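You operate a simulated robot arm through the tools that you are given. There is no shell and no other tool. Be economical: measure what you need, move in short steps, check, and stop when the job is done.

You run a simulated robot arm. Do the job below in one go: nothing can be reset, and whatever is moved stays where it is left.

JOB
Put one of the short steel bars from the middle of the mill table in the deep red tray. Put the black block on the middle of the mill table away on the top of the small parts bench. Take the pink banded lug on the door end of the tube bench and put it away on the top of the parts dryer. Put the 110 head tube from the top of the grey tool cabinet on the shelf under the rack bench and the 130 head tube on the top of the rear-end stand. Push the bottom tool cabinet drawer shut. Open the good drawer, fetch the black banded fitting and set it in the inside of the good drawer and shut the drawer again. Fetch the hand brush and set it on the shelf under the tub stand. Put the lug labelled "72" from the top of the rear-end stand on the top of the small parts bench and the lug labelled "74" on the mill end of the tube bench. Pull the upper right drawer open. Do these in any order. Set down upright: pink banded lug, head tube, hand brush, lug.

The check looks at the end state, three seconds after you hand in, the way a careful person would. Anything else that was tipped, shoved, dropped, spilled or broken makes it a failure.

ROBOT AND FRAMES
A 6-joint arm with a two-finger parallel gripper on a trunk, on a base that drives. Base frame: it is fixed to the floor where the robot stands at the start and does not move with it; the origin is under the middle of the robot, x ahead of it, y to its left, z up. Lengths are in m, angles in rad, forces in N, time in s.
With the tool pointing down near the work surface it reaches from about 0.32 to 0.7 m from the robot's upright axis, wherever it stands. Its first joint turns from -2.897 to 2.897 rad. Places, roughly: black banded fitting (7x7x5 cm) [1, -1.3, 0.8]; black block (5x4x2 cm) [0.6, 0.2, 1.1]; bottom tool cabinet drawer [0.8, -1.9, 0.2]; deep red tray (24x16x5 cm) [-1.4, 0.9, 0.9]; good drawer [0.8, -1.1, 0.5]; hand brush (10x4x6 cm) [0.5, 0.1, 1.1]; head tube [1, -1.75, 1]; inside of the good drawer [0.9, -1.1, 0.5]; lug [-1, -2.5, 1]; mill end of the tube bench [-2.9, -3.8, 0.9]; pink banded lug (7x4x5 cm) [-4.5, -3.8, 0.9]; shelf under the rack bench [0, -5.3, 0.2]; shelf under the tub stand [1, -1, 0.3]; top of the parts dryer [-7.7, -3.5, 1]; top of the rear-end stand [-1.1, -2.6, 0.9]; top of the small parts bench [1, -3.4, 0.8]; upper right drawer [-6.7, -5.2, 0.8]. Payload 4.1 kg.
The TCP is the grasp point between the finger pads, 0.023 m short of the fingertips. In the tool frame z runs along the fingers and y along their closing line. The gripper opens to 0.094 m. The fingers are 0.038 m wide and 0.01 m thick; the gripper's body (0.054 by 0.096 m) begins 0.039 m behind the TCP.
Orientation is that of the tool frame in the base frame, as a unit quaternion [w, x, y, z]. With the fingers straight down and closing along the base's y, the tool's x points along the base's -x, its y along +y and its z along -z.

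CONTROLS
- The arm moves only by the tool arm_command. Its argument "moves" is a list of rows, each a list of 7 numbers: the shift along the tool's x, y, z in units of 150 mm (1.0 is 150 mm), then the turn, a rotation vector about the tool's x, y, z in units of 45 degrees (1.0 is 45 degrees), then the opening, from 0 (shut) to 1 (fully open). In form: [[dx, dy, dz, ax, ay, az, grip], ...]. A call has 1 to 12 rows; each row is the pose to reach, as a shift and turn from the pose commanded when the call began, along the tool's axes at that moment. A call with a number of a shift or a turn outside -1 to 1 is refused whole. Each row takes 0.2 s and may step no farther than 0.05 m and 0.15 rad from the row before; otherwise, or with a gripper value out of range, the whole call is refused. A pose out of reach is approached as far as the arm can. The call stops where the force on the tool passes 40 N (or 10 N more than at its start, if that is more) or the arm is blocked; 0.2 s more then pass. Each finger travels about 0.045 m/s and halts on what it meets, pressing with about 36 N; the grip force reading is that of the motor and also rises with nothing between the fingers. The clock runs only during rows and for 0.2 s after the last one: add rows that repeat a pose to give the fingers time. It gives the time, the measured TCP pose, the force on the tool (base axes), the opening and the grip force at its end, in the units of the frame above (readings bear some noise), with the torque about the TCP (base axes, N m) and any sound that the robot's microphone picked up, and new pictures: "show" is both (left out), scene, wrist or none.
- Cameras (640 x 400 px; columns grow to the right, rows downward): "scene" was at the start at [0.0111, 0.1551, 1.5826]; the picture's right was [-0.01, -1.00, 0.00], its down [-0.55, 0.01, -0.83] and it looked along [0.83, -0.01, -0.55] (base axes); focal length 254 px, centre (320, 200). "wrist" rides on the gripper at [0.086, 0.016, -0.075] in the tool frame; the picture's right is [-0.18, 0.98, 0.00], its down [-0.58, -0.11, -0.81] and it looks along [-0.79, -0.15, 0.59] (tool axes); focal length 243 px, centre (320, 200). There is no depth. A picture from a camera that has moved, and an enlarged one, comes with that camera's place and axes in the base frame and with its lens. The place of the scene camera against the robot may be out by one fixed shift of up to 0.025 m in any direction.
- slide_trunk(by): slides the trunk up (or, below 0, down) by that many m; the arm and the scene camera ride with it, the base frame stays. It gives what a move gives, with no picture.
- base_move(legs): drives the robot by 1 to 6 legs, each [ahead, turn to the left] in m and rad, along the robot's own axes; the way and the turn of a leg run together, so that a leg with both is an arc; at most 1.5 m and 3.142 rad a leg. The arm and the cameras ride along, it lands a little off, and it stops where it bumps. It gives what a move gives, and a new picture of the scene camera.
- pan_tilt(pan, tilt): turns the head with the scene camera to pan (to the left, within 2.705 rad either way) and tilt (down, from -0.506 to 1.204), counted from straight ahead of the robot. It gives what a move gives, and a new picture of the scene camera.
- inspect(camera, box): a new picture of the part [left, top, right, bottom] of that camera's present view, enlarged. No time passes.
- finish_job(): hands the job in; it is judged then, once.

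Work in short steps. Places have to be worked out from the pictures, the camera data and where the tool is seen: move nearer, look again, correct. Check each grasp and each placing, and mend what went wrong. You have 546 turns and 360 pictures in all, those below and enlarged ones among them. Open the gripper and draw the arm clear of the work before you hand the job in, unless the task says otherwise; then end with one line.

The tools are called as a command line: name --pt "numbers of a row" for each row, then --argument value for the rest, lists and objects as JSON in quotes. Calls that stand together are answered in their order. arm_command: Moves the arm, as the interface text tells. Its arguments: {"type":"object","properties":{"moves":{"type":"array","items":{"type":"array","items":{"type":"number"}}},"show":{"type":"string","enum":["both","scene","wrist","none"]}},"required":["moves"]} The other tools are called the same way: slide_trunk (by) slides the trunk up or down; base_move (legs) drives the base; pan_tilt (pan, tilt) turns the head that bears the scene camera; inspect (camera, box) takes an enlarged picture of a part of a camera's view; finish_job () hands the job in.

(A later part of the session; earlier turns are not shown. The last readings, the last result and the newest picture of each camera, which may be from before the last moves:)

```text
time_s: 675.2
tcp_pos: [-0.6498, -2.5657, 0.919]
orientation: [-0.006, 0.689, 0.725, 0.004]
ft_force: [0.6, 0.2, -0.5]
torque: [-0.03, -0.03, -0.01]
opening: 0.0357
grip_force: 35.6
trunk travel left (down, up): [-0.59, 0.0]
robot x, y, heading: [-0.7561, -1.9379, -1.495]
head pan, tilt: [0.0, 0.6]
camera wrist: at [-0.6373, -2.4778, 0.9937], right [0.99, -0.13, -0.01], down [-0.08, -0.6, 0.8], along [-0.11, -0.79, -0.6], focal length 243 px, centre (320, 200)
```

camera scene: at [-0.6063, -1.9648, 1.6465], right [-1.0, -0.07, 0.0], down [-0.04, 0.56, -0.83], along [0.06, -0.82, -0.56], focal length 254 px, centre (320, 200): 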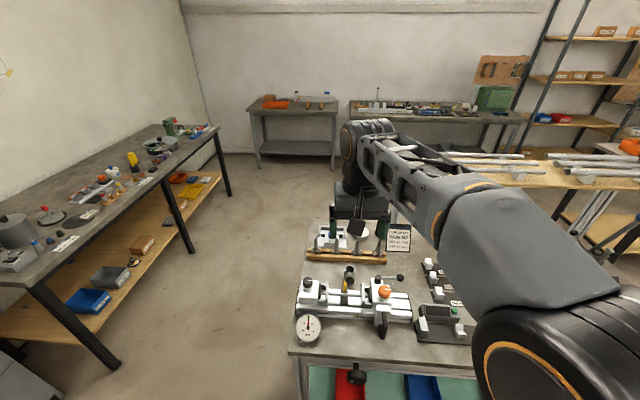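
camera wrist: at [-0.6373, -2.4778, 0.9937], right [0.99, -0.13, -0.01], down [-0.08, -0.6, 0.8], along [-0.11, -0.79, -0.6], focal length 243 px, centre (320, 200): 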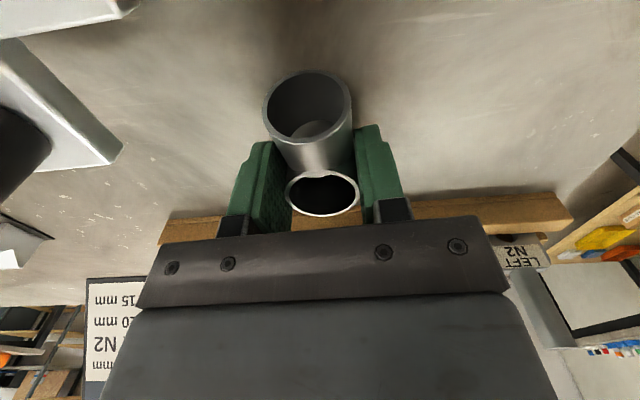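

Gripped lug 72. Lift, retract, and drive to the small parts bench.

arm_command --pt "0 0 -0.25 0 0 0 0.2" --pt "0 0 -0.5 0 0 0 0.2" --pt "0 0 -0.75 0 0 0 0.2" --pt "0.1 0 -1 0 0 0 0.2" --pt "0.4 0 -1 0 0 0 0.2" --pt "0.7 0 -1 0 0 0 0.2" --show "wrist"

arm_command --pt "0.2 0 -0.25 0 0 0 0.2" --pt "0.4 0 -0.5 0 0 0 0.2" --pt "0.5 0 -0.75 0 0 0 0.2" --pt "0.6 0 -1 0 0 0 0.2" --show "none"

base_move --legs '[[-0.15, 0], [0, 1.5], [0.65, 0], [0, -1.57], [1.5, 0], [0.38, 0]]'

```text
time_s: 676.6
tcp_pos: [-0.6533, -2.458, 1.0668]
orientation: [-0.006, 0.689, 0.725, 0.003]
ft_force: [0.2, 0.2, -1.0]
torque: [0.0, 0.0, -0.02]
opening: 0.0358
grip_force: 36.1
trunk travel left (down, up): [-0.59, 0.0]
robot x, y, heading: [-0.76, -1.9396, -1.494]
head pan, tilt: [0.0, 0.6]
camera wrist: at [-0.6414, -2.3705, 1.1427], right [0.99, -0.13, -0.01], down [-0.08, -0.6, 0.8], along [-0.11, -0.79, -0.6], focal length 243 px, centre (320, 200)
```

wrist: 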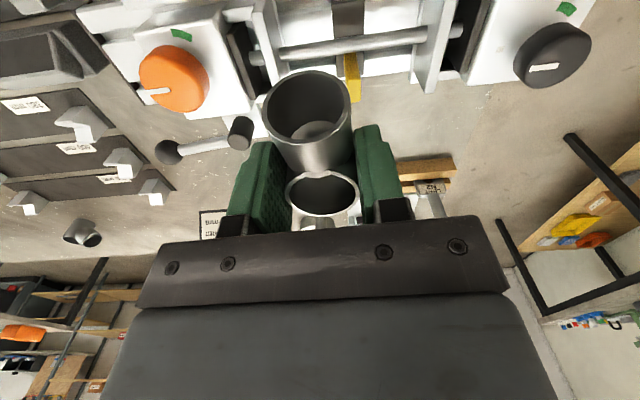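

```text
time_s: 677.6
tcp_pos: [-0.6637, -2.3714, 1.2193]
orientation: [-0.006, 0.689, 0.725, 0.004]
ft_force: [-1.4, 0.4, -0.2]
torque: [0.01, 0.01, 0.04]
opening: 0.0357
grip_force: 35.4
trunk travel left (down, up): [-0.59, 0.0]
robot x, y, heading: [-0.761, -1.9336, -1.491]
head pan, tilt: [0.0, 0.6]
```

```text
time_s: 698.8
tcp_pos: [0.0609, -4.0885, 1.2188]
orientation: [-0.006, 0.695, 0.719, 0.004]
ft_force: [0.4, 0.2, -1.2]
torque: [0.01, 0.01, 0.01]
opening: 0.0357
grip_force: 36.1
trunk travel left (down, up): [-0.59, 0.0]
robot x, y, heading: [-0.0262, -3.6516, -1.517]
head pan, tilt: [0.0, 0.6]
camera scene: at [0.1247, -3.6823, 1.6465], right [-1.0, -0.06, 0.0], down [-0.03, 0.56, -0.82], along [0.05, -0.82, -0.57], focal length 254 px, centre (320, 200)
```

scene: 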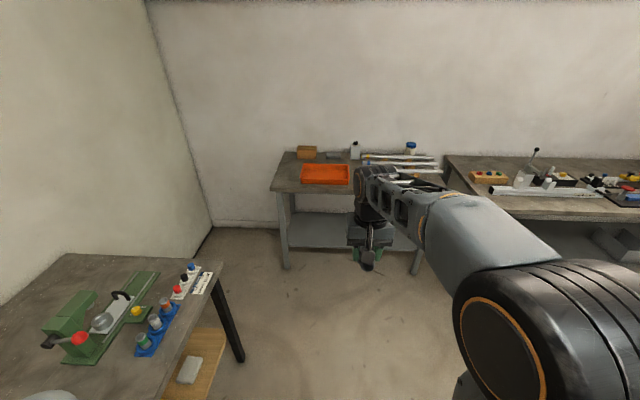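

base_move --legs '[[0, 1.52], [0.25, 0]]'

pan_tilt --pan -0.05 --tilt 0.75

inspect --camera "wrist" --box '[0, 0, 640, 400]'

```text
time_s: 704.3
tcp_pos: [0.6615, -3.5872, 1.2193]
orientation: [-0.007, 0.01, 1.0, -0.001]
ft_force: [0.6, -0.4, -0.8]
torque: [0.0, -0.02, -0.01]
opening: 0.0357
grip_force: 36.2
trunk travel left (down, up): [-0.59, 0.0]
robot x, y, heading: [0.2227, -3.6504, 0.007]
head pan, tilt: [0.0, 0.6]
camera scene: at [0.2327, -3.4946, 1.6465], right [0.0, -1.0, 0.0], down [-0.57, 0.0, -0.82], along [0.82, 0.0, -0.57], focal length 254 px, centre (320, 200)
```

scene: 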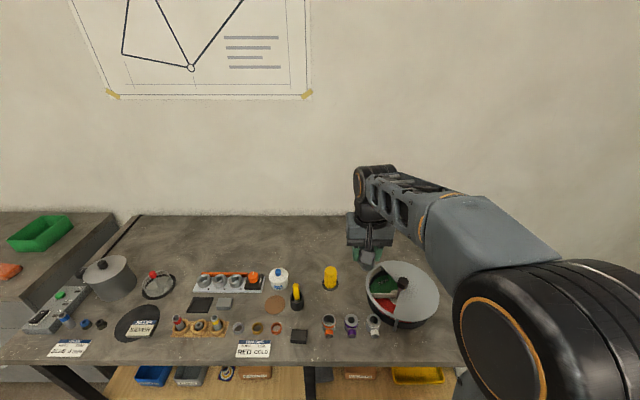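

```text
time_s: 705.0
tcp_pos: [0.6604, -3.5873, 1.2185]
orientation: [-0.007, 0.01, 1.0, -0.001]
ft_force: [0.0, 0.3, -1.7]
torque: [-0.01, -0.01, 0.02]
opening: 0.0358
grip_force: 36.5
trunk travel left (down, up): [-0.59, 0.0]
robot x, y, heading: [0.2233, -3.6528, 0.002]
head pan, tilt: [-0.051, 0.75]
camera scene: at [0.2263, -3.4988, 1.6337], right [-0.05, -1.0, 0.0], down [-0.68, 0.03, -0.73], along [0.73, -0.03, -0.68], focal length 254 px, centre (320, 200)
```

scene: 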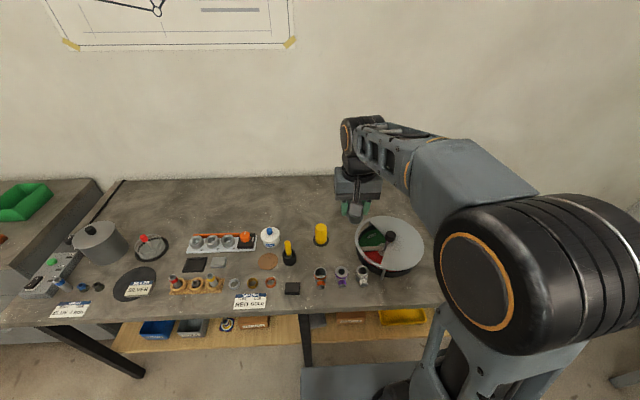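

```text
1.00 times, centred on (320, 200) of wrist
camera zoom: at [0.5757, -3.5685, 1.2936], right [0.2, 0.98, -0.01], down [0.59, -0.12, 0.8], along [0.78, -0.17, -0.6], focal length 243 px, centre (320, 200)
```

zoom: 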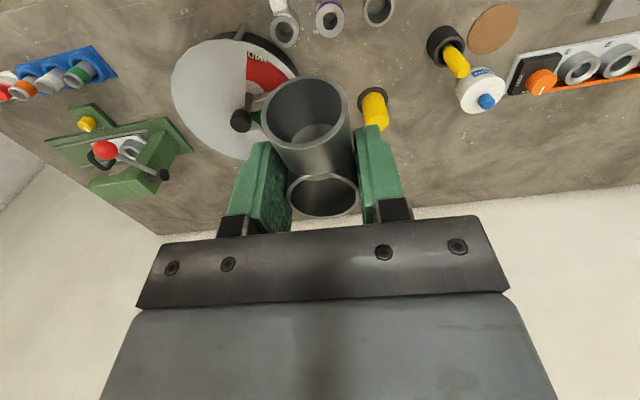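

Choose a spot at (0.795, -3.583), between the yellow can and the divided tray. Move over and lower.

arm_command --pt "-0.25 0.02 0 0 0 0 0.2" --pt "-0.5 0.03 0 0 0 0 0.2" --pt "-0.75 0.04 0 0 0 0 0.2" --pt "-0.9 0.05 0 0 0 0 0.2" --show "none"

slide_trunk --by -0.25

arm_command --pt "0 0 0 0 0 0 0.2" --show "both"

```text
time_s: 706.0
tcp_pos: [0.7978, -3.5805, 1.2174]
orientation: [-0.007, 0.009, 1.0, -0.002]
ft_force: [0.6, 0.2, -1.0]
torque: [-0.02, 0.02, 0.01]
opening: 0.0358
grip_force: 35.6
trunk travel left (down, up): [-0.59, 0.0]
robot x, y, heading: [0.2206, -3.6517, 0.003]
head pan, tilt: [-0.051, 0.75]
```

```text
time_s: 708.6
tcp_pos: [0.7983, -3.5823, 0.9677]
orientation: [-0.007, 0.01, 1.0, -0.002]
ft_force: [1.1, 0.1, -0.5]
torque: [-0.04, 0.01, -0.03]
opening: 0.0356
grip_force: 35.7
trunk travel left (down, up): [-0.34, 0.25]
robot x, y, heading: [0.222, -3.6505, 0.003]
head pan, tilt: [-0.051, 0.75]
```

```text
time_s: 709.0
tcp_pos: [0.7984, -3.5809, 0.967]
orientation: [-0.007, 0.009, 1.0, -0.002]
ft_force: [-0.4, 0.6, -1.0]
torque: [0.0, -0.01, 0.01]
opening: 0.0358
grip_force: 36.3
trunk travel left (down, up): [-0.34, 0.25]
robot x, y, heading: [0.226, -3.6515, 0.001]
head pan, tilt: [-0.051, 0.75]
camera scene: at [0.2262, -3.4988, 1.3837], right [-0.05, -1.0, 0.0], down [-0.68, 0.03, -0.73], along [0.73, -0.03, -0.68], focal length 254 px, centre (320, 200)
camera wrist: at [0.7122, -3.562, 1.0423], right [0.2, 0.98, -0.01], down [0.59, -0.12, 0.8], along [0.78, -0.17, -0.6], focal length 243 px, centre (320, 200)
```

scene: 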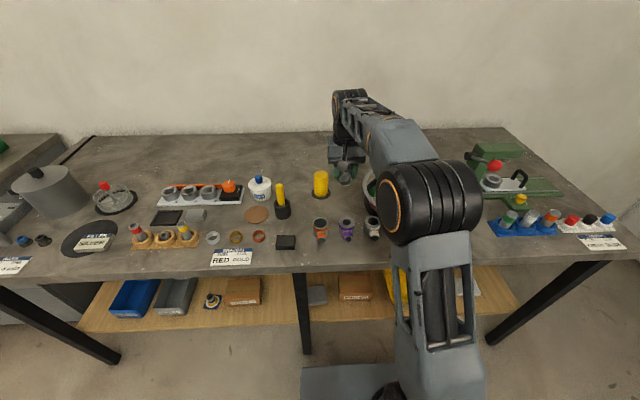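
wrist: 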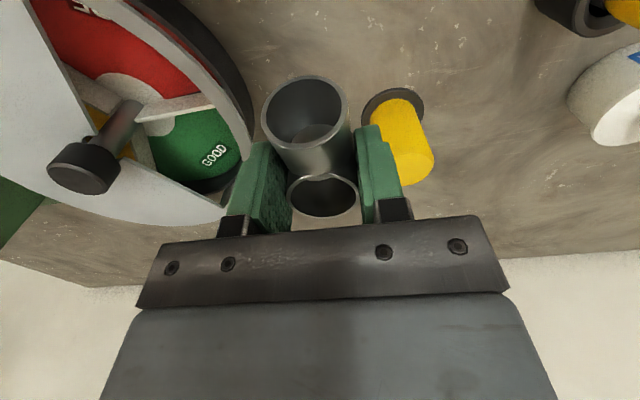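

Clearances OK. Lower to contact.

arm_command --pt "0.05 0 0.2 0 0 0 0.2" --pt "0.08 0 0.4 0 0 0 0.2" --pt "0.08 0 0.5 0 0 0 0.2" --pt "0.08 0 0.57 0 0 0 0.2" --pt "0.08 0 0.63 0 0 0 0.2" --pt "0.08 0 0.69 0 0 0 0.2" --pt "0.08 0 0.75 0 0 0 0.2" --pt "0.08 0 0.8 0 0 0 0.2" --show "wrist"

```text
time_s: 710.8
tcp_pos: [0.7855, -3.5808, 0.8509]
orientation: [-0.002, 0.01, 1.0, -0.001]
ft_force: [0.6, 0.8, 27.3]
torque: [0.07, -0.14, 0.02]
opening: 0.0354
grip_force: 35.6
trunk travel left (down, up): [-0.34, 0.25]
robot x, y, heading: [0.2206, -3.6535, 0.002]
head pan, tilt: [-0.051, 0.75]
camera wrist: at [0.6985, -3.5614, 0.9246], right [0.2, 0.98, 0.0], down [0.58, -0.12, 0.8], along [0.79, -0.16, -0.6], focal length 243 px, centre (320, 200)
```

wrist: 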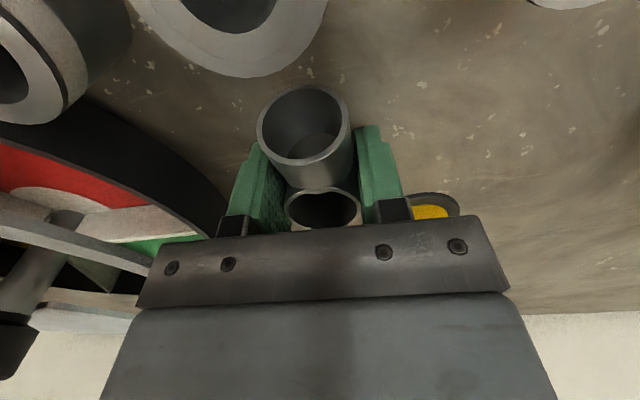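

Contact (27 N). Release and rise.

arm_command --pt "0 0 -0.02 0 0 0 0.42" --pt "0 0 -0.02 0 0 0 0.5" --pt "0 0 -0.02 0 0 0 0.52" --pt "0 0 -0.02 0 0 0 0.52" --pt "0 0 -0.2 0 0 0 0.52" --pt "0 0 -0.5 0 0 0 0.52" --pt "0 0 -0.8 0 0 0 0.52" --show "wrist"

```text
time_s: 712.4
tcp_pos: [0.7839, -3.5806, 0.966]
orientation: [-0.007, 0.009, 1.0, -0.002]
ft_force: [-1.2, 0.7, 0.0]
torque: [-0.01, -0.01, 0.03]
opening: 0.049
grip_force: 0.1
trunk travel left (down, up): [-0.34, 0.25]
robot x, y, heading: [0.2208, -3.6535, 0.005]
head pan, tilt: [-0.051, 0.75]
camera wrist: at [0.6989, -3.5617, 1.042], right [0.2, 0.98, -0.01], down [0.59, -0.12, 0.8], along [0.78, -0.17, -0.6], focal length 243 px, centre (320, 200)
```

wrist: 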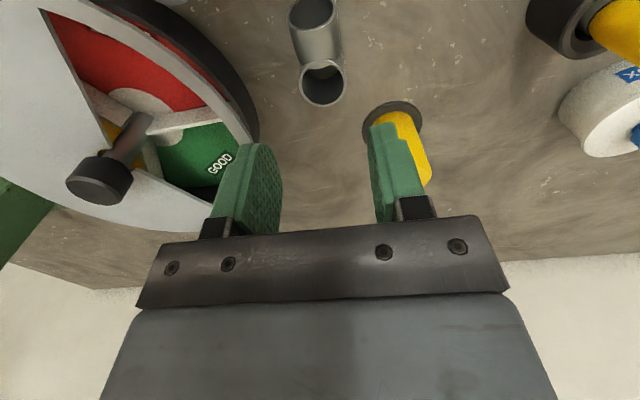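

Lug 72 is placed upright. Next the head tubes on the tool cabinet.

slide_trunk --by 0.25

base_move --legs '[[-0.3, 0], [0, 1.57], [1.5, 0], [0.48, 0], [0, -1.57]]'

inspect --camera "wrist" --box '[0, 0, 640, 400]'

```text
time_s: 715.0
tcp_pos: [0.7847, -3.5802, 1.2159]
orientation: [-0.007, 0.009, 1.0, -0.001]
ft_force: [0.3, -0.3, 0.1]
torque: [-0.01, -0.03, 0.02]
opening: 0.0491
grip_force: 0.0
trunk travel left (down, up): [-0.59, 0.0]
robot x, y, heading: [0.2218, -3.6492, 0.005]
head pan, tilt: [-0.051, 0.75]
```

```text
time_s: 734.1
tcp_pos: [0.3956, -1.5714, 1.216]
orientation: [-0.007, -0.022, 1.0, -0.002]
ft_force: [-0.7, -0.3, 0.2]
torque: [-0.02, -0.04, -0.03]
opening: 0.0488
grip_force: 0.1
trunk travel left (down, up): [-0.59, 0.0]
robot x, y, heading: [-0.1618, -1.6773, 0.068]
head pan, tilt: [-0.051, 0.75]
camera scene: at [-0.1678, -1.5236, 1.6337], right [0.02, -1.0, 0.0], down [-0.68, -0.01, -0.73], along [0.73, 0.01, -0.68], focal length 254 px, centre (320, 200)
```

scene: 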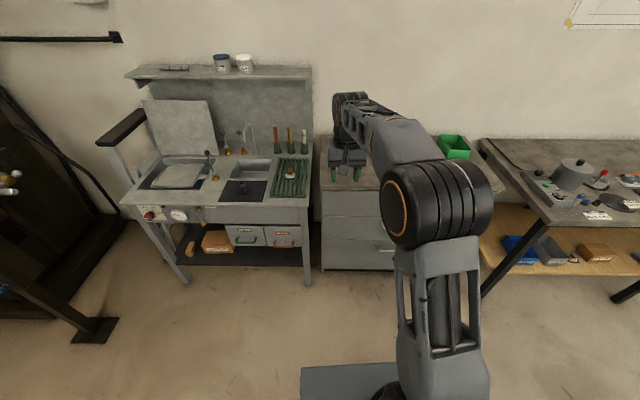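

```text
1.00 times, centred on (320, 200) of wrist
camera zoom: at [0.3089, -1.5581, 1.2914], right [0.14, 0.99, -0.01], down [0.6, -0.08, 0.8], along [0.79, -0.12, -0.6], focal length 243 px, centre (320, 200)
```

zoom: 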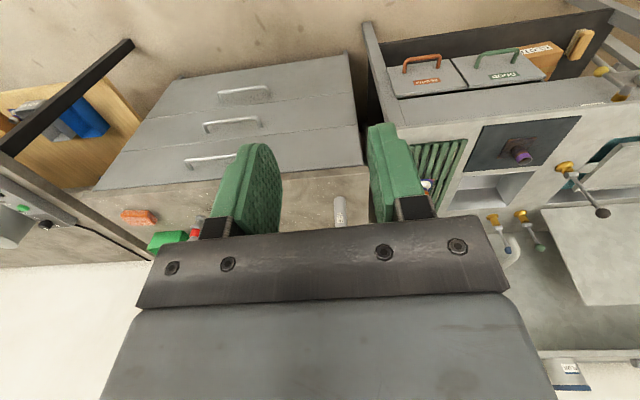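

base_move --legs '[[0, -0.06], [0.3, 0]]'

inspect --camera "wrist" --box '[0, 0, 640, 400]'

```text
time_s: 736.6
tcp_pos: [0.7023, -1.6009, 1.2163]
orientation: [-0.006, 0.006, 1.0, -0.001]
ft_force: [-0.6, -0.6, 0.4]
torque: [0.0, -0.01, 0.0]
opening: 0.0491
grip_force: 0.0
trunk travel left (down, up): [-0.59, 0.0]
robot x, y, heading: [0.1383, -1.6711, 0.016]
head pan, tilt: [-0.051, 0.75]
camera scene: at [0.1438, -1.5217, 1.6336], right [-0.04, -1.0, 0.0], down [-0.68, 0.03, -0.73], along [0.73, -0.03, -0.68], focal length 254 px, centre (320, 200)
```

scene: 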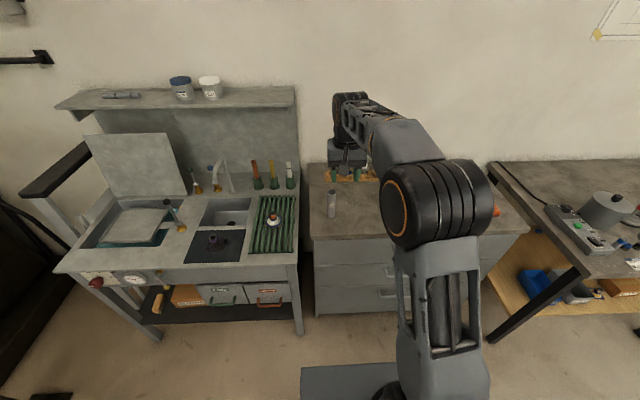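

```text
1.00 times, centred on (320, 200) of wrist
camera zoom: at [0.6171, -1.5811, 1.2912], right [0.2, 0.98, -0.01], down [0.59, -0.11, 0.8], along [0.78, -0.16, -0.6], focal length 243 px, centre (320, 200)
```

zoom: 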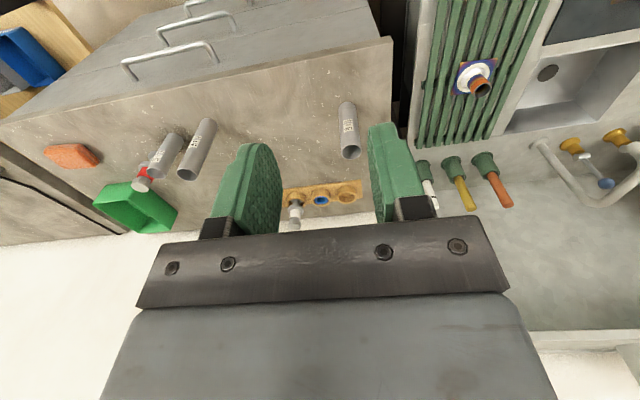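

Tube 130 at (0.896, -1.586), top z≈0.984. Drive in 14 cm and align above it.

base_move --legs '[[0.14, 0]]'

arm_command --pt "-0.2 0.05 0.1 0 0 0 0.65" --pt "-0.33 0.08 0.3 0 0 0 0.65" --pt "-0.33 0.08 0.55 0 0 0 0.65" --pt "-0.33 0.08 0.8 0 0 0 0.65" --show "wrist"

```text
time_s: 737.9
tcp_pos: [0.8453, -1.5968, 1.2158]
orientation: [-0.008, 0.005, 1.0, -0.002]
ft_force: [0.5, 0.9, -0.5]
torque: [0.0, 0.03, 0.0]
opening: 0.0488
grip_force: 0.1
trunk travel left (down, up): [-0.59, 0.0]
robot x, y, heading: [0.2829, -1.6692, 0.015]
head pan, tilt: [-0.051, 0.75]
camera scene: at [0.2859, -1.5199, 1.6336], right [-0.04, -1.0, 0.0], down [-0.68, 0.03, -0.73], along [0.73, -0.03, -0.68], focal length 254 px, centre (320, 200)
```

scene: 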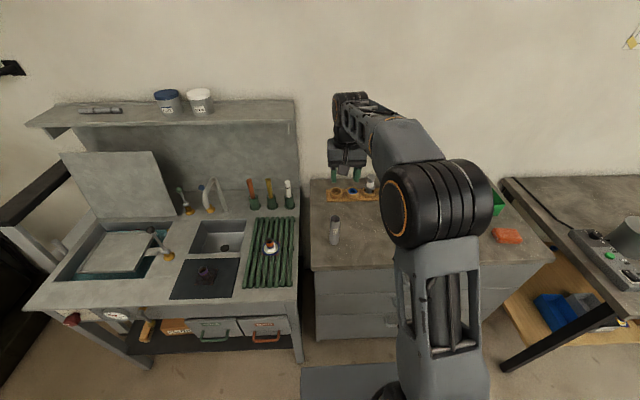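

```text
time_s: 738.9
tcp_pos: [0.8926, -1.5877, 1.0937]
orientation: [-0.007, 0.005, 1.0, -0.002]
ft_force: [0.2, -0.8, -0.9]
torque: [0.0, 0.0, 0.03]
opening: 0.061
grip_force: 0.1
trunk travel left (down, up): [-0.59, 0.0]
robot x, y, heading: [0.2827, -1.6717, 0.014]
head pan, tilt: [-0.051, 0.75]
camera wrist: at [0.8073, -1.569, 1.1688], right [0.19, 0.98, -0.01], down [0.59, -0.11, 0.8], along [0.78, -0.16, -0.6], focal length 243 px, centre (320, 200)
```

wrist: 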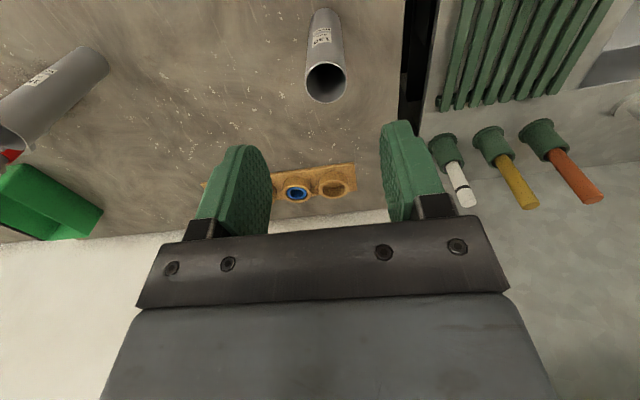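

arm_command --pt "-0.04 0.01 0.25 0 0 0 0.65" --pt "-0.04 0.01 0.5 0 0 0 0.65" --pt "-0.04 0.01 0.75 0 0 0 0.65" --pt "-0.04 0.01 0.9 0 0 0 0.65" --pt "-0.04 0.01 0.9 0 0 0 0.3" --pt "-0.04 0.01 0.9 0 0 0 0.2" --pt "-0.04 0.01 0.9 0 0 0 0.2" --pt "-0.04 0.01 0.9 0 0 0 0.2" --pt "-0.04 0.01 0.9 0 0 0 0.2" --show "wrist"

```text
time_s: 740.9
tcp_pos: [0.8961, -1.5845, 0.9585]
orientation: [-0.007, 0.005, 1.0, -0.002]
ft_force: [-0.6, 1.0, 0.3]
torque: [-0.03, -0.04, -0.04]
opening: 0.0362
grip_force: 36.8
trunk travel left (down, up): [-0.59, 0.0]
robot x, y, heading: [0.2814, -1.6682, 0.013]
head pan, tilt: [-0.051, 0.75]
camera wrist: at [0.8115, -1.5671, 1.0329], right [0.19, 0.98, -0.01], down [0.59, -0.11, 0.8], along [0.78, -0.16, -0.6], focal length 243 px, centre (320, 200)
```

wrist: 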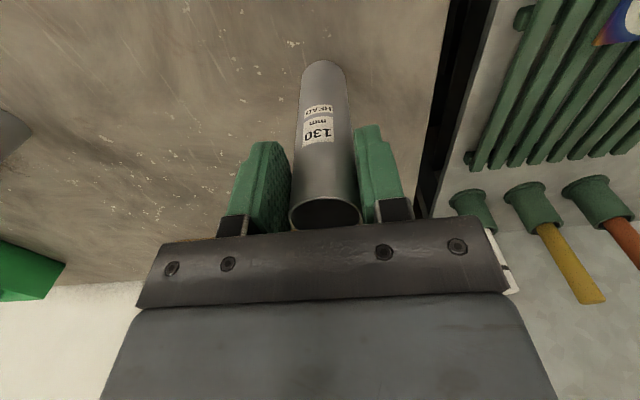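

Gripped the 130 tube. Lift, retract, drive to the rear-end stand.

arm_command --pt "0 0 -0.25 0 0 0 0.2" --pt "0 0 -0.5 0 0 0 0.2" --pt "0 0 -0.75 0 0 0 0.2" --pt "0.1 0 -1 0 0 0 0.2" --pt "0.4 0 -1 0 0 0 0.2" --pt "0.7 0 -1 0 0 0 0.2" --show "wrist"

arm_command --pt "0.1 0 -0.25 0 0 0 0.2" --pt "0.2 0 -0.5 0 0 0 0.2" --pt "0.3 0 -0.75 0 0 0 0.2" --show "none"

base_move --legs '[[-0.4, 0], [0, 3.12], [1.3, 0], [0, 1.57]]'

```text
time_s: 742.3
tcp_pos: [0.7959, -1.5865, 1.1137]
orientation: [-0.007, 0.005, 1.0, -0.002]
ft_force: [-0.2, 0.3, -1.7]
torque: [0.0, 0.01, -0.02]
opening: 0.0362
grip_force: 36.4
trunk travel left (down, up): [-0.59, 0.0]
robot x, y, heading: [0.283, -1.6722, 0.009]
head pan, tilt: [-0.051, 0.75]
camera wrist: at [0.7095, -1.5683, 1.1886], right [0.19, 0.98, -0.01], down [0.59, -0.11, 0.8], along [0.78, -0.16, -0.6], focal length 243 px, centre (320, 200)
```

wrist: 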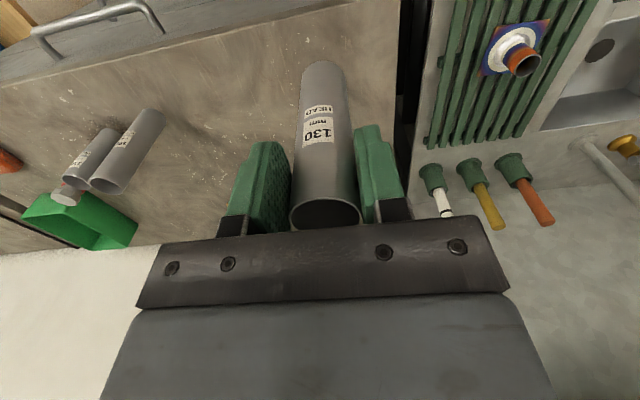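

```text
time_s: 743.1
tcp_pos: [0.7531, -1.581, 1.2221]
orientation: [-0.007, 0.005, 1.0, -0.002]
ft_force: [-0.1, 1.0, -1.1]
torque: [0.02, 0.03, -0.01]
opening: 0.036
grip_force: 36.2
trunk travel left (down, up): [-0.59, 0.0]
robot x, y, heading: [0.2802, -1.669, 0.019]
head pan, tilt: [-0.051, 0.75]
```

```text
time_s: 763.0
tcp_pos: [-1.2673, -2.1743, 1.2218]
orientation: [-0.006, 0.676, 0.737, 0.004]
ft_force: [-1.1, -0.2, -1.2]
torque: [0.04, -0.01, 0.01]
opening: 0.0358
grip_force: 35.9
trunk travel left (down, up): [-0.59, 0.0]
robot x, y, heading: [-1.3994, -1.7136, -1.467]
head pan, tilt: [-0.051, 0.75]
camera scene: at [-1.2548, -1.7289, 1.6336], right [-1.0, -0.06, 0.0], down [-0.04, 0.68, -0.73], along [0.04, -0.73, -0.68], focal length 254 px, centre (320, 200)
```

scene: 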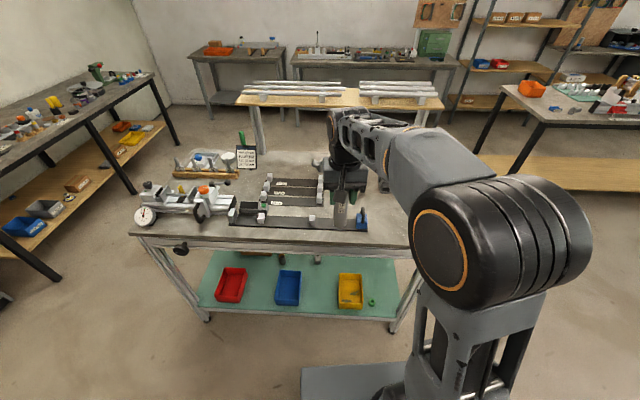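

base_move --legs '[[0, -0.13], [0.22, 0]]'

inspect --camera "wrist" --box '[0, 0, 640, 400]'

```text
time_s: 765.3
tcp_pos: [-1.3336, -2.415, 1.2217]
orientation: [-0.006, 0.724, 0.69, 0.004]
ft_force: [0.5, 0.3, -1.5]
torque: [0.01, 0.01, 0.0]
opening: 0.0363
grip_force: 35.9
trunk travel left (down, up): [-0.59, 0.0]
robot x, y, heading: [-1.4093, -1.9372, -1.595]
head pan, tilt: [-0.051, 0.75]
camera scene: at [-1.2627, -1.9778, 1.6336], right [-1.0, 0.07, 0.0], down [0.05, 0.68, -0.73], along [-0.05, -0.73, -0.68], focal length 254 px, centre (320, 200)
```

scene: 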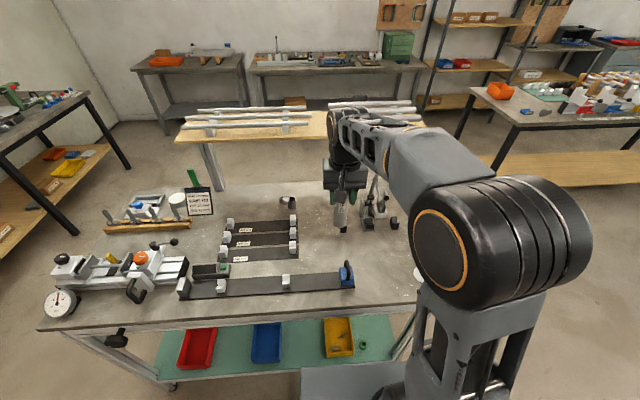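

```text
1.00 times, centred on (320, 200) of wrist
camera zoom: at [-1.3128, -2.3292, 1.296], right [0.97, -0.23, -0.01], down [-0.13, -0.59, 0.8], along [-0.19, -0.78, -0.6], focal length 243 px, centre (320, 200)
```

zoom: 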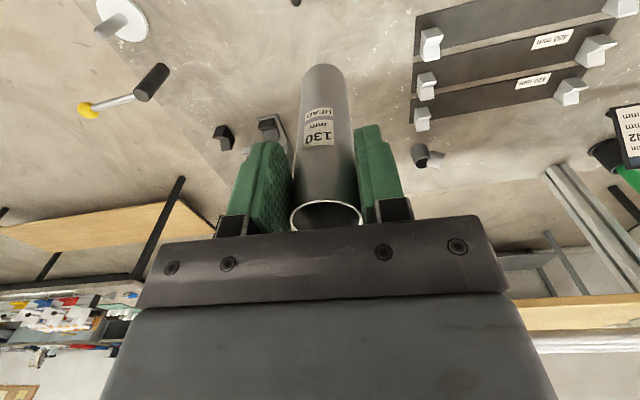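

Spot (-1.33, -2.555) is free. Move over and lower.

arm_command --pt "-0.25 0.02 0.1 0 0 0 0.2" --pt "-0.5 0.03 0.2 0 0 0 0.2" --pt "-0.75 0.05 0.3 0 0 0 0.2" --pt "-0.93 0.065 0.5 0 0 0 0.2" --pt "-0.93 0.065 0.75 0 0 0 0.2" --pt "-0.93 0.065 1 0 0 0 0.2" --show "both"

```text
time_s: 766.7
tcp_pos: [-1.3307, -2.5525, 1.0713]
orientation: [-0.006, 0.724, 0.69, 0.004]
ft_force: [-0.2, -0.1, -2.1]
torque: [0.01, -0.02, 0.01]
opening: 0.0358
grip_force: 36.4
trunk travel left (down, up): [-0.59, 0.0]
robot x, y, heading: [-1.407, -1.9432, -1.596]
head pan, tilt: [-0.051, 0.75]
camera scene: at [-1.2626, -1.9773, 1.6336], right [-1.0, 0.07, 0.0], down [0.05, 0.68, -0.73], along [-0.05, -0.73, -0.68], focal length 254 px, centre (320, 200)
camera wrist: at [-1.31, -2.4673, 1.1466], right [0.97, -0.23, -0.01], down [-0.13, -0.59, 0.8], along [-0.19, -0.78, -0.6], focal length 243 px, centre (320, 200)
```

scene: 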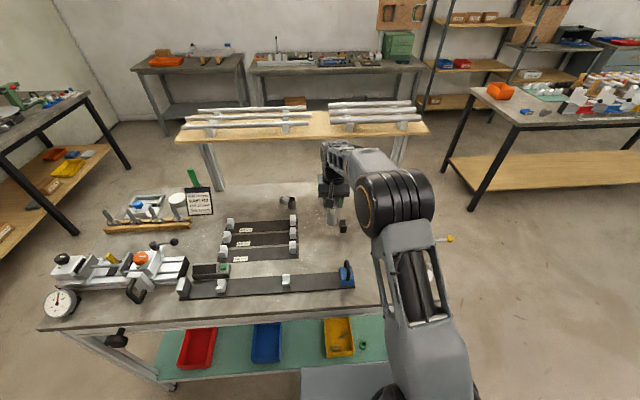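
wrist: 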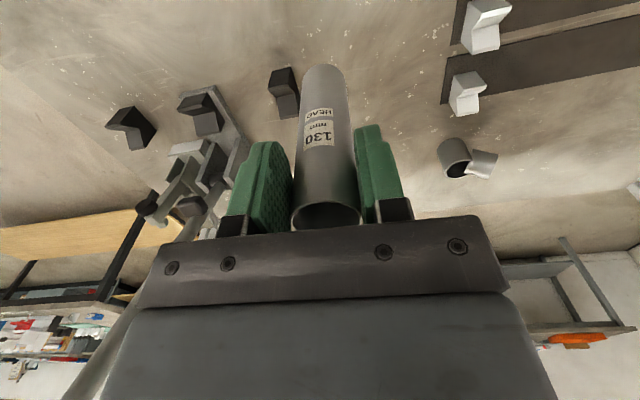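

A small black block is close; shift the tube 2.5 cm east before lowering.

arm_command --pt "0.08 0.17 0 0 0 0 0.2" --pt "0.08 0.17 0.2 0 0 0 0.2" --pt "0.08 0.17 0.4 0 0 0 0.2" --pt "0.08 0.17 0.5 0 0 0 0.2" --pt "0.08 0.17 0.56 0 0 0 0.2" --pt "0.08 0.17 0.62 0 0 0 0.2" --pt "0.08 0.17 0.68 0 0 0 0.2" --pt "0.08 0.17 0.74 0 0 0 0.2" --show "wrist"

```text
time_s: 768.3
tcp_pos: [-1.3056, -2.5394, 0.9704]
orientation: [-0.003, 0.724, 0.69, 0.002]
ft_force: [0.6, 1.8, 11.3]
torque: [0.07, -0.28, 0.08]
opening: 0.0358
grip_force: 35.3
trunk travel left (down, up): [-0.59, 0.0]
robot x, y, heading: [-1.4062, -1.9404, -1.599]
head pan, tilt: [-0.051, 0.75]
stopped in row 8: the force on the tool passed its limit (the readings are from after the stop); the commanded pose is now the measured one
camera wrist: at [-1.2858, -2.4542, 1.0453], right [0.97, -0.23, 0.0], down [-0.14, -0.58, 0.8], along [-0.19, -0.78, -0.6], focal length 243 px, centre (320, 200)
```

wrist: 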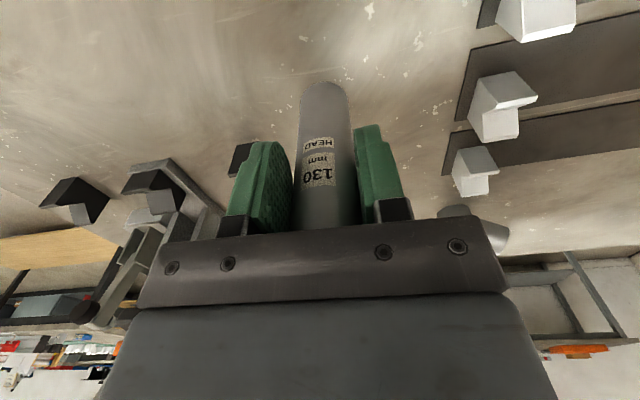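

Contact; release and rise straight.

arm_command --pt "0 0 -0.005 0 0 0 0.42" --pt "0 0 -0.005 0 0 0 0.5" --pt "0 0 -0.005 0 0 0 0.55" --pt "0 0 -0.005 0 0 0 0.55" --pt "0 0 -0.15 0 0 0 0.55" --pt "0 0 -0.4 0 0 0 0.55" --pt "0 0 -0.65 0 0 0 0.55" --pt "0 0 -0.9 0 0 0 0.55" --show "wrist"

```text
time_s: 770.1
tcp_pos: [-1.3085, -2.541, 1.1025]
orientation: [-0.005, 0.724, 0.69, 0.003]
ft_force: [0.3, -0.1, -0.2]
torque: [0.01, 0.01, -0.02]
opening: 0.0519
grip_force: 0.0
trunk travel left (down, up): [-0.59, 0.0]
robot x, y, heading: [-1.4076, -1.9409, -1.593]
head pan, tilt: [-0.051, 0.75]
camera wrist: at [-1.2874, -2.4554, 1.1768], right [0.97, -0.23, 0.0], down [-0.13, -0.58, 0.8], along [-0.19, -0.78, -0.6], focal length 243 px, centre (320, 200)
```

wrist: 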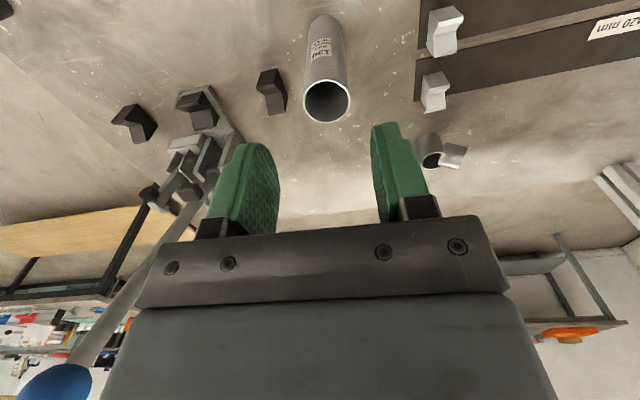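

130 tube stands upright. Retract and go back for the 110 tube.

arm_command --pt "0.05 0 -0.25 0 0 0 0.7" --pt "0.2 0 -0.5 0 0 0 0.7" --pt "0.4 0 -0.7 0 0 0 0.7" --pt "0.65 0 -0.8 0 0 0 0.7" --pt "0.9 0 -0.8 0 0 0 0.7" --show "none"

base_move --legs '[[-0.15, 0], [0, 1.59], [1.45, 0]]'

```text
time_s: 771.3
tcp_pos: [-1.3032, -2.4072, 1.2225]
orientation: [-0.004, 0.723, 0.69, 0.002]
ft_force: [0.1, 0.0, 0.0]
torque: [-0.02, 0.0, 0.02]
opening: 0.066
grip_force: 0.0
trunk travel left (down, up): [-0.59, 0.0]
robot x, y, heading: [-1.4066, -1.9375, -1.597]
head pan, tilt: [-0.051, 0.75]
```

```text
time_s: 783.2
tcp_pos: [0.4825, -1.6915, 1.2225]
orientation: [-0.005, 0.013, 1.0, 0.0]
ft_force: [0.1, 0.1, 0.8]
torque: [-0.02, 0.0, -0.02]
opening: 0.0657
grip_force: 0.1
trunk travel left (down, up): [-0.59, 0.0]
robot x, y, heading: [0.0156, -1.8003, -0.005]
head pan, tilt: [-0.051, 0.75]
camera scene: at [0.0219, -1.6541, 1.6336], right [-0.05, -1.0, 0.0], down [-0.68, 0.04, -0.73], along [0.73, -0.04, -0.68], focal length 254 px, centre (320, 200)
```

scene: 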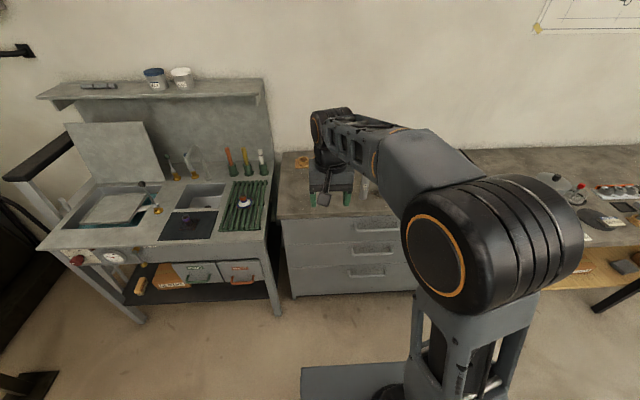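

base_move --legs '[[0, -1.57], [0.27, 0], [0, 1.57], [0.2, 0]]'

inspect --camera "wrist" --box '[0, 0, 640, 400]'

```text
time_s: 794.0
tcp_pos: [0.6797, -1.9879, 1.2214]
orientation: [-0.006, 0.029, 1.0, -0.001]
ft_force: [0.0, 0.6, 0.5]
torque: [0.01, 0.0, 0.03]
opening: 0.0661
grip_force: 0.1
trunk travel left (down, up): [-0.59, 0.0]
robot x, y, heading: [0.2097, -2.0884, -0.04]
head pan, tilt: [-0.051, 0.75]
camera scene: at [0.2203, -1.9363, 1.6336], right [-0.09, -1.0, 0.0], down [-0.68, 0.06, -0.73], along [0.73, -0.06, -0.68], focal length 254 px, centre (320, 200)
```

scene: 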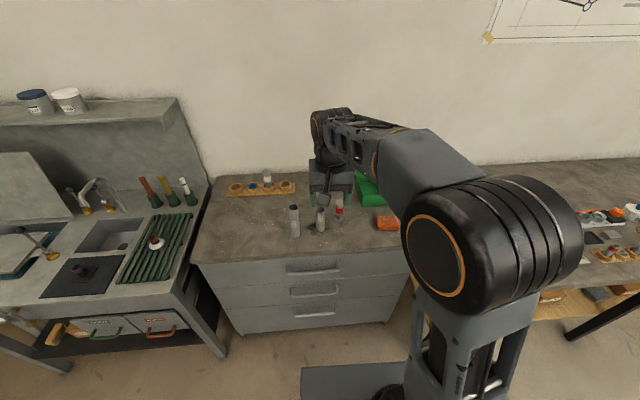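

```text
1.00 times, centred on (320, 200) of wrist
camera zoom: at [0.5941, -1.9657, 1.2968], right [0.24, 0.97, 0.0], down [0.58, -0.14, 0.8], along [0.78, -0.2, -0.6], focal length 243 px, centre (320, 200)
```

zoom: 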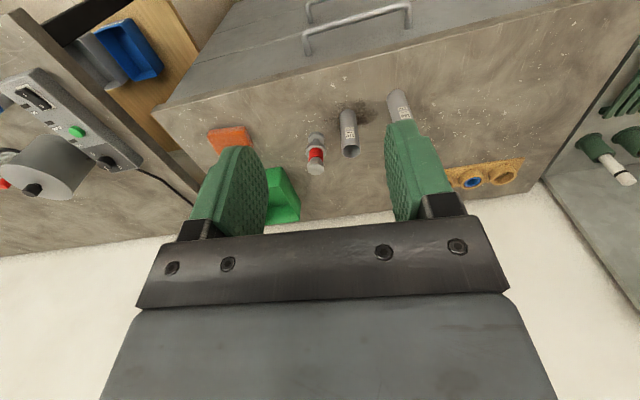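

110 tube at (0.893, -1.9865), top z≈0.965. Drive in 10 cm and align above.

base_move --legs '[[0.1, 0]]'

arm_command --pt "-0.25 0.03 0.1 0 0 0 0.62" --pt "-0.5 0.06 0.2 0 0 0 0.62" --pt "-0.75 0.08 0.3 0 0 0 0.62" --pt "-0.75 0.08 0.6 0 0 0 0.62" --pt "-0.75 0.08 0.85 0 0 0 0.62" --show "wrist"

```text
time_s: 795.2
tcp_pos: [0.7779, -1.9905, 1.2206]
orientation: [-0.006, 0.03, 1.0, -0.002]
ft_force: [-0.2, 0.4, 0.0]
torque: [-0.01, 0.03, 0.03]
opening: 0.0656
grip_force: 0.1
trunk travel left (down, up): [-0.59, 0.0]
robot x, y, heading: [0.3044, -2.0874, -0.036]
head pan, tilt: [-0.051, 0.75]
camera scene: at [0.3197, -1.9399, 1.6336], right [-0.09, -1.0, 0.0], down [-0.68, 0.06, -0.73], along [0.73, -0.06, -0.68], focal length 254 px, centre (320, 200)
```

scene: 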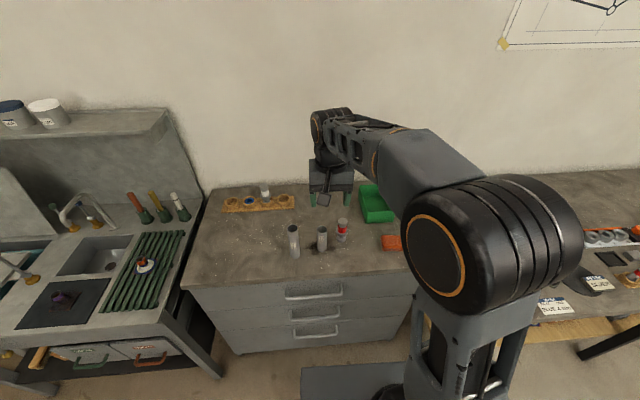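

```text
time_s: 796.4
tcp_pos: [0.8898, -1.9876, 1.0925]
orientation: [-0.004, 0.029, 1.0, -0.001]
ft_force: [-0.1, 0.5, 0.7]
torque: [0.0, 0.0, -0.01]
opening: 0.0585
grip_force: 0.0
trunk travel left (down, up): [-0.59, 0.0]
robot x, y, heading: [0.3091, -2.0888, -0.037]
head pan, tilt: [-0.051, 0.75]
camera wrist: at [0.8059, -1.9652, 1.1672], right [0.24, 0.97, 0.0], down [0.58, -0.14, 0.8], along [0.78, -0.2, -0.6], focal length 243 px, centre (320, 200)
```

wrist: 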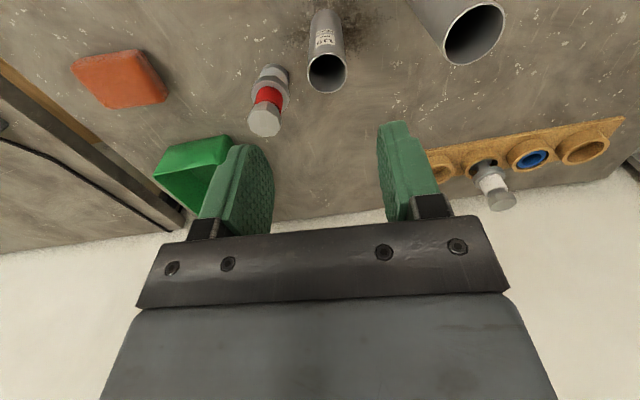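

arm_command --pt "-0.04 0.02 0.25 0 0 0 0.62" --pt "-0.04 0.02 0.5 0 0 0 0.62" --pt "-0.04 0.02 0.75 0 0 0 0.62" --pt "-0.04 0.02 1 0 0 0 0.62" --pt "-0.04 0.02 1 0 0 0 0.3" --pt "-0.04 0.02 1 0 0 0 0.2" --pt "-0.04 0.02 1 0 0 0 0.2" --pt "-0.04 0.02 1 0 0 0 0.2" --pt "-0.04 0.02 1 0 0 0 0.2" --show "wrist"

```text
time_s: 798.4
tcp_pos: [0.8939, -1.9848, 0.9416]
orientation: [-0.005, 0.03, 1.0, -0.002]
ft_force: [0.2, 0.7, 0.1]
torque: [0.02, 0.0, 0.01]
opening: 0.0355
grip_force: 36.2
trunk travel left (down, up): [-0.59, 0.0]
robot x, y, heading: [0.3038, -2.0925, -0.035]
head pan, tilt: [-0.051, 0.75]
camera wrist: at [0.8096, -1.9627, 1.0165], right [0.24, 0.97, 0.0], down [0.58, -0.14, 0.8], along [0.78, -0.2, -0.6], focal length 243 px, centre (320, 200)
```

wrist: 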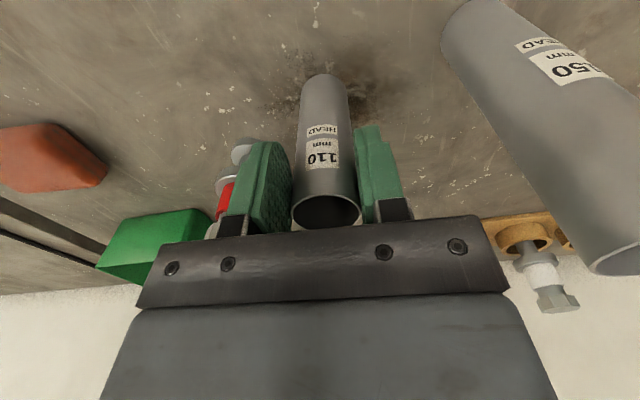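

Gripped the 110 tube. Lift, retract and drive south to the rack bench.

arm_command --pt "0 0 -0.25 0 0 0 0.2" --pt "0 0 -0.5 0 0 0 0.2" --pt "0 0 -0.75 0 0 0 0.2" --pt "0.1 0 -1 0 0 0 0.2" --pt "0.4 0 -1 0 0 0 0.2" --pt "0.7 0 -1 0 0 0 0.2" --show "none"

base_move --legs '[[-0.45, 0], [0, -1.53], [1.3, 0], [0.8, 0]]'

```text
time_s: 799.8
tcp_pos: [0.7894, -1.9801, 1.0938]
orientation: [-0.005, 0.03, 1.0, -0.002]
ft_force: [-0.2, 0.3, -0.1]
torque: [-0.01, 0.02, 0.0]
opening: 0.0356
grip_force: 36.2
trunk travel left (down, up): [-0.59, 0.0]
robot x, y, heading: [0.3065, -2.0899, -0.035]
head pan, tilt: [-0.051, 0.75]
```

```text
time_s: 816.2
tcp_pos: [0.103, -4.663, 1.0936]
orientation: [-0.005, 0.699, 0.715, 0.003]
ft_force: [0.4, 0.2, -1.4]
torque: [0.02, 0.02, 0.0]
opening: 0.0354
grip_force: 35.9
trunk travel left (down, up): [-0.59, 0.0]
robot x, y, heading: [-0.045, -4.1909, -1.52]
head pan, tilt: [-0.051, 0.75]
camera scene: at [0.0979, -4.2169, 1.6336], right [-1.0, 0.0, 0.0], down [0.0, 0.68, -0.73], along [0.0, -0.73, -0.68], focal length 254 px, centre (320, 200)
```

scene: 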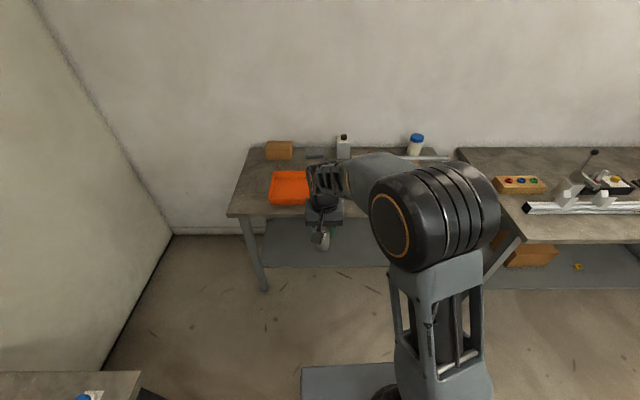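

Lower trunk and arm in front of the bench, then look at the shelf.

slide_trunk --by -0.4

slide_trunk --by -0.17

arm_command --pt "-0.1 0 0.25 0 0 0 0.2" --pt "-0.2 0 0.5 0 0 0 0.2" --pt "-0.3 0 0.75 0 0 0 0.2" --pt "-0.4 0 0.95 0 0 0 0.2" --show "both"

```text
time_s: 820.0
tcp_pos: [0.1038, -4.6638, 0.6943]
orientation: [-0.005, 0.699, 0.715, 0.002]
ft_force: [0.5, -0.2, -0.4]
torque: [0.01, 0.0, 0.0]
opening: 0.0356
grip_force: 35.6
trunk travel left (down, up): [-0.19, 0.4]
robot x, y, heading: [-0.0492, -4.1918, -1.525]
head pan, tilt: [-0.051, 0.75]
```

```text
time_s: 822.0
tcp_pos: [0.1028, -4.663, 0.5245]
orientation: [-0.005, 0.699, 0.715, 0.003]
ft_force: [-0.4, -0.7, -0.8]
torque: [0.01, -0.03, -0.01]
opening: 0.0356
grip_force: 35.9
trunk travel left (down, up): [-0.02, 0.57]
robot x, y, heading: [-0.0472, -4.1934, -1.527]
head pan, tilt: [-0.051, 0.75]
```

```text
time_s: 823.0
tcp_pos: [0.1064, -4.7231, 0.382]
orientation: [-0.004, 0.699, 0.715, 0.001]
ft_force: [0.0, 0.5, -1.1]
torque: [-0.01, 0.02, 0.0]
opening: 0.0355
grip_force: 36.4
trunk travel left (down, up): [-0.02, 0.57]
robot x, y, heading: [-0.0495, -4.1899, -1.527]
head pan, tilt: [-0.051, 0.75]
camera scene: at [0.0978, -4.2163, 1.0637], right [-1.0, 0.0, 0.0], down [0.0, 0.68, -0.73], along [0.0, -0.73, -0.68], focal length 254 px, centre (320, 200)
camera wrist: at [0.1199, -4.636, 0.4568], right [0.99, -0.16, 0.0], down [-0.09, -0.59, 0.8], along [-0.13, -0.79, -0.6], focal length 243 px, centre (320, 200)
```

scene: 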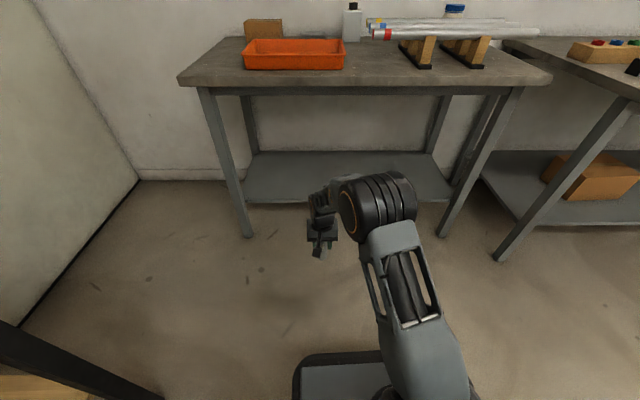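
wrist: 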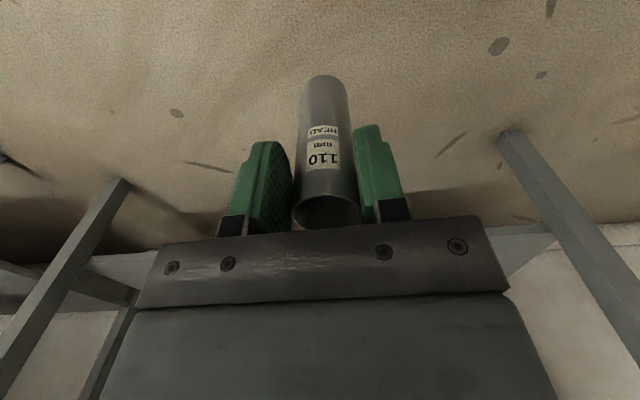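

Shelf is empty and open. Drive in.

base_move --legs '[[0.3, 0]]'

inspect --camera "wrist" --box '[0, 0, 640, 400]'

```text
time_s: 825.0
tcp_pos: [0.117, -5.0189, 0.3822]
orientation: [-0.005, 0.7, 0.714, 0.002]
ft_force: [-1.0, -0.4, -0.9]
torque: [0.03, 0.01, 0.02]
opening: 0.0359
grip_force: 35.9
trunk travel left (down, up): [-0.02, 0.57]
robot x, y, heading: [-0.035, -4.4862, -1.532]
head pan, tilt: [-0.051, 0.75]
camera scene: at [0.1111, -4.5125, 1.0636], right [-1.0, 0.01, 0.0], down [0.0, 0.68, -0.73], along [-0.01, -0.73, -0.68], focal length 254 px, centre (320, 200)
```

scene: 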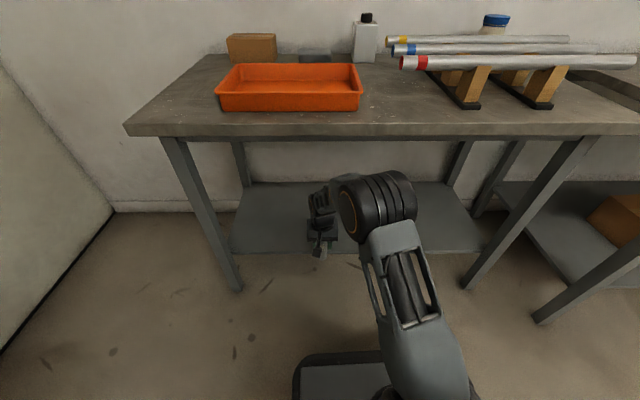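

```text
1.00 times, centred on (320, 200) of wrist
camera zoom: at [0.1321, -4.9318, 0.4572], right [0.99, -0.16, 0.0], down [-0.09, -0.59, 0.8], along [-0.13, -0.79, -0.6], focal length 243 px, centre (320, 200)
```

zoom: 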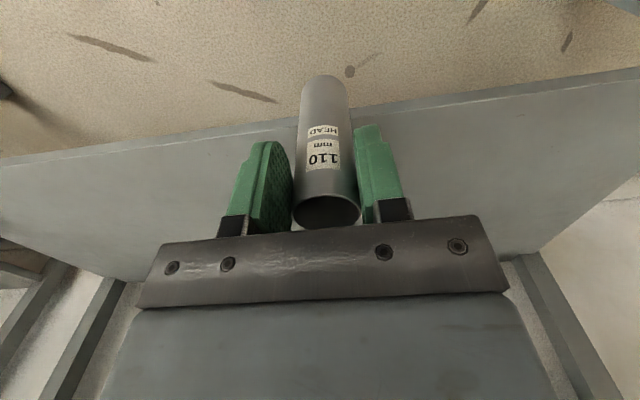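

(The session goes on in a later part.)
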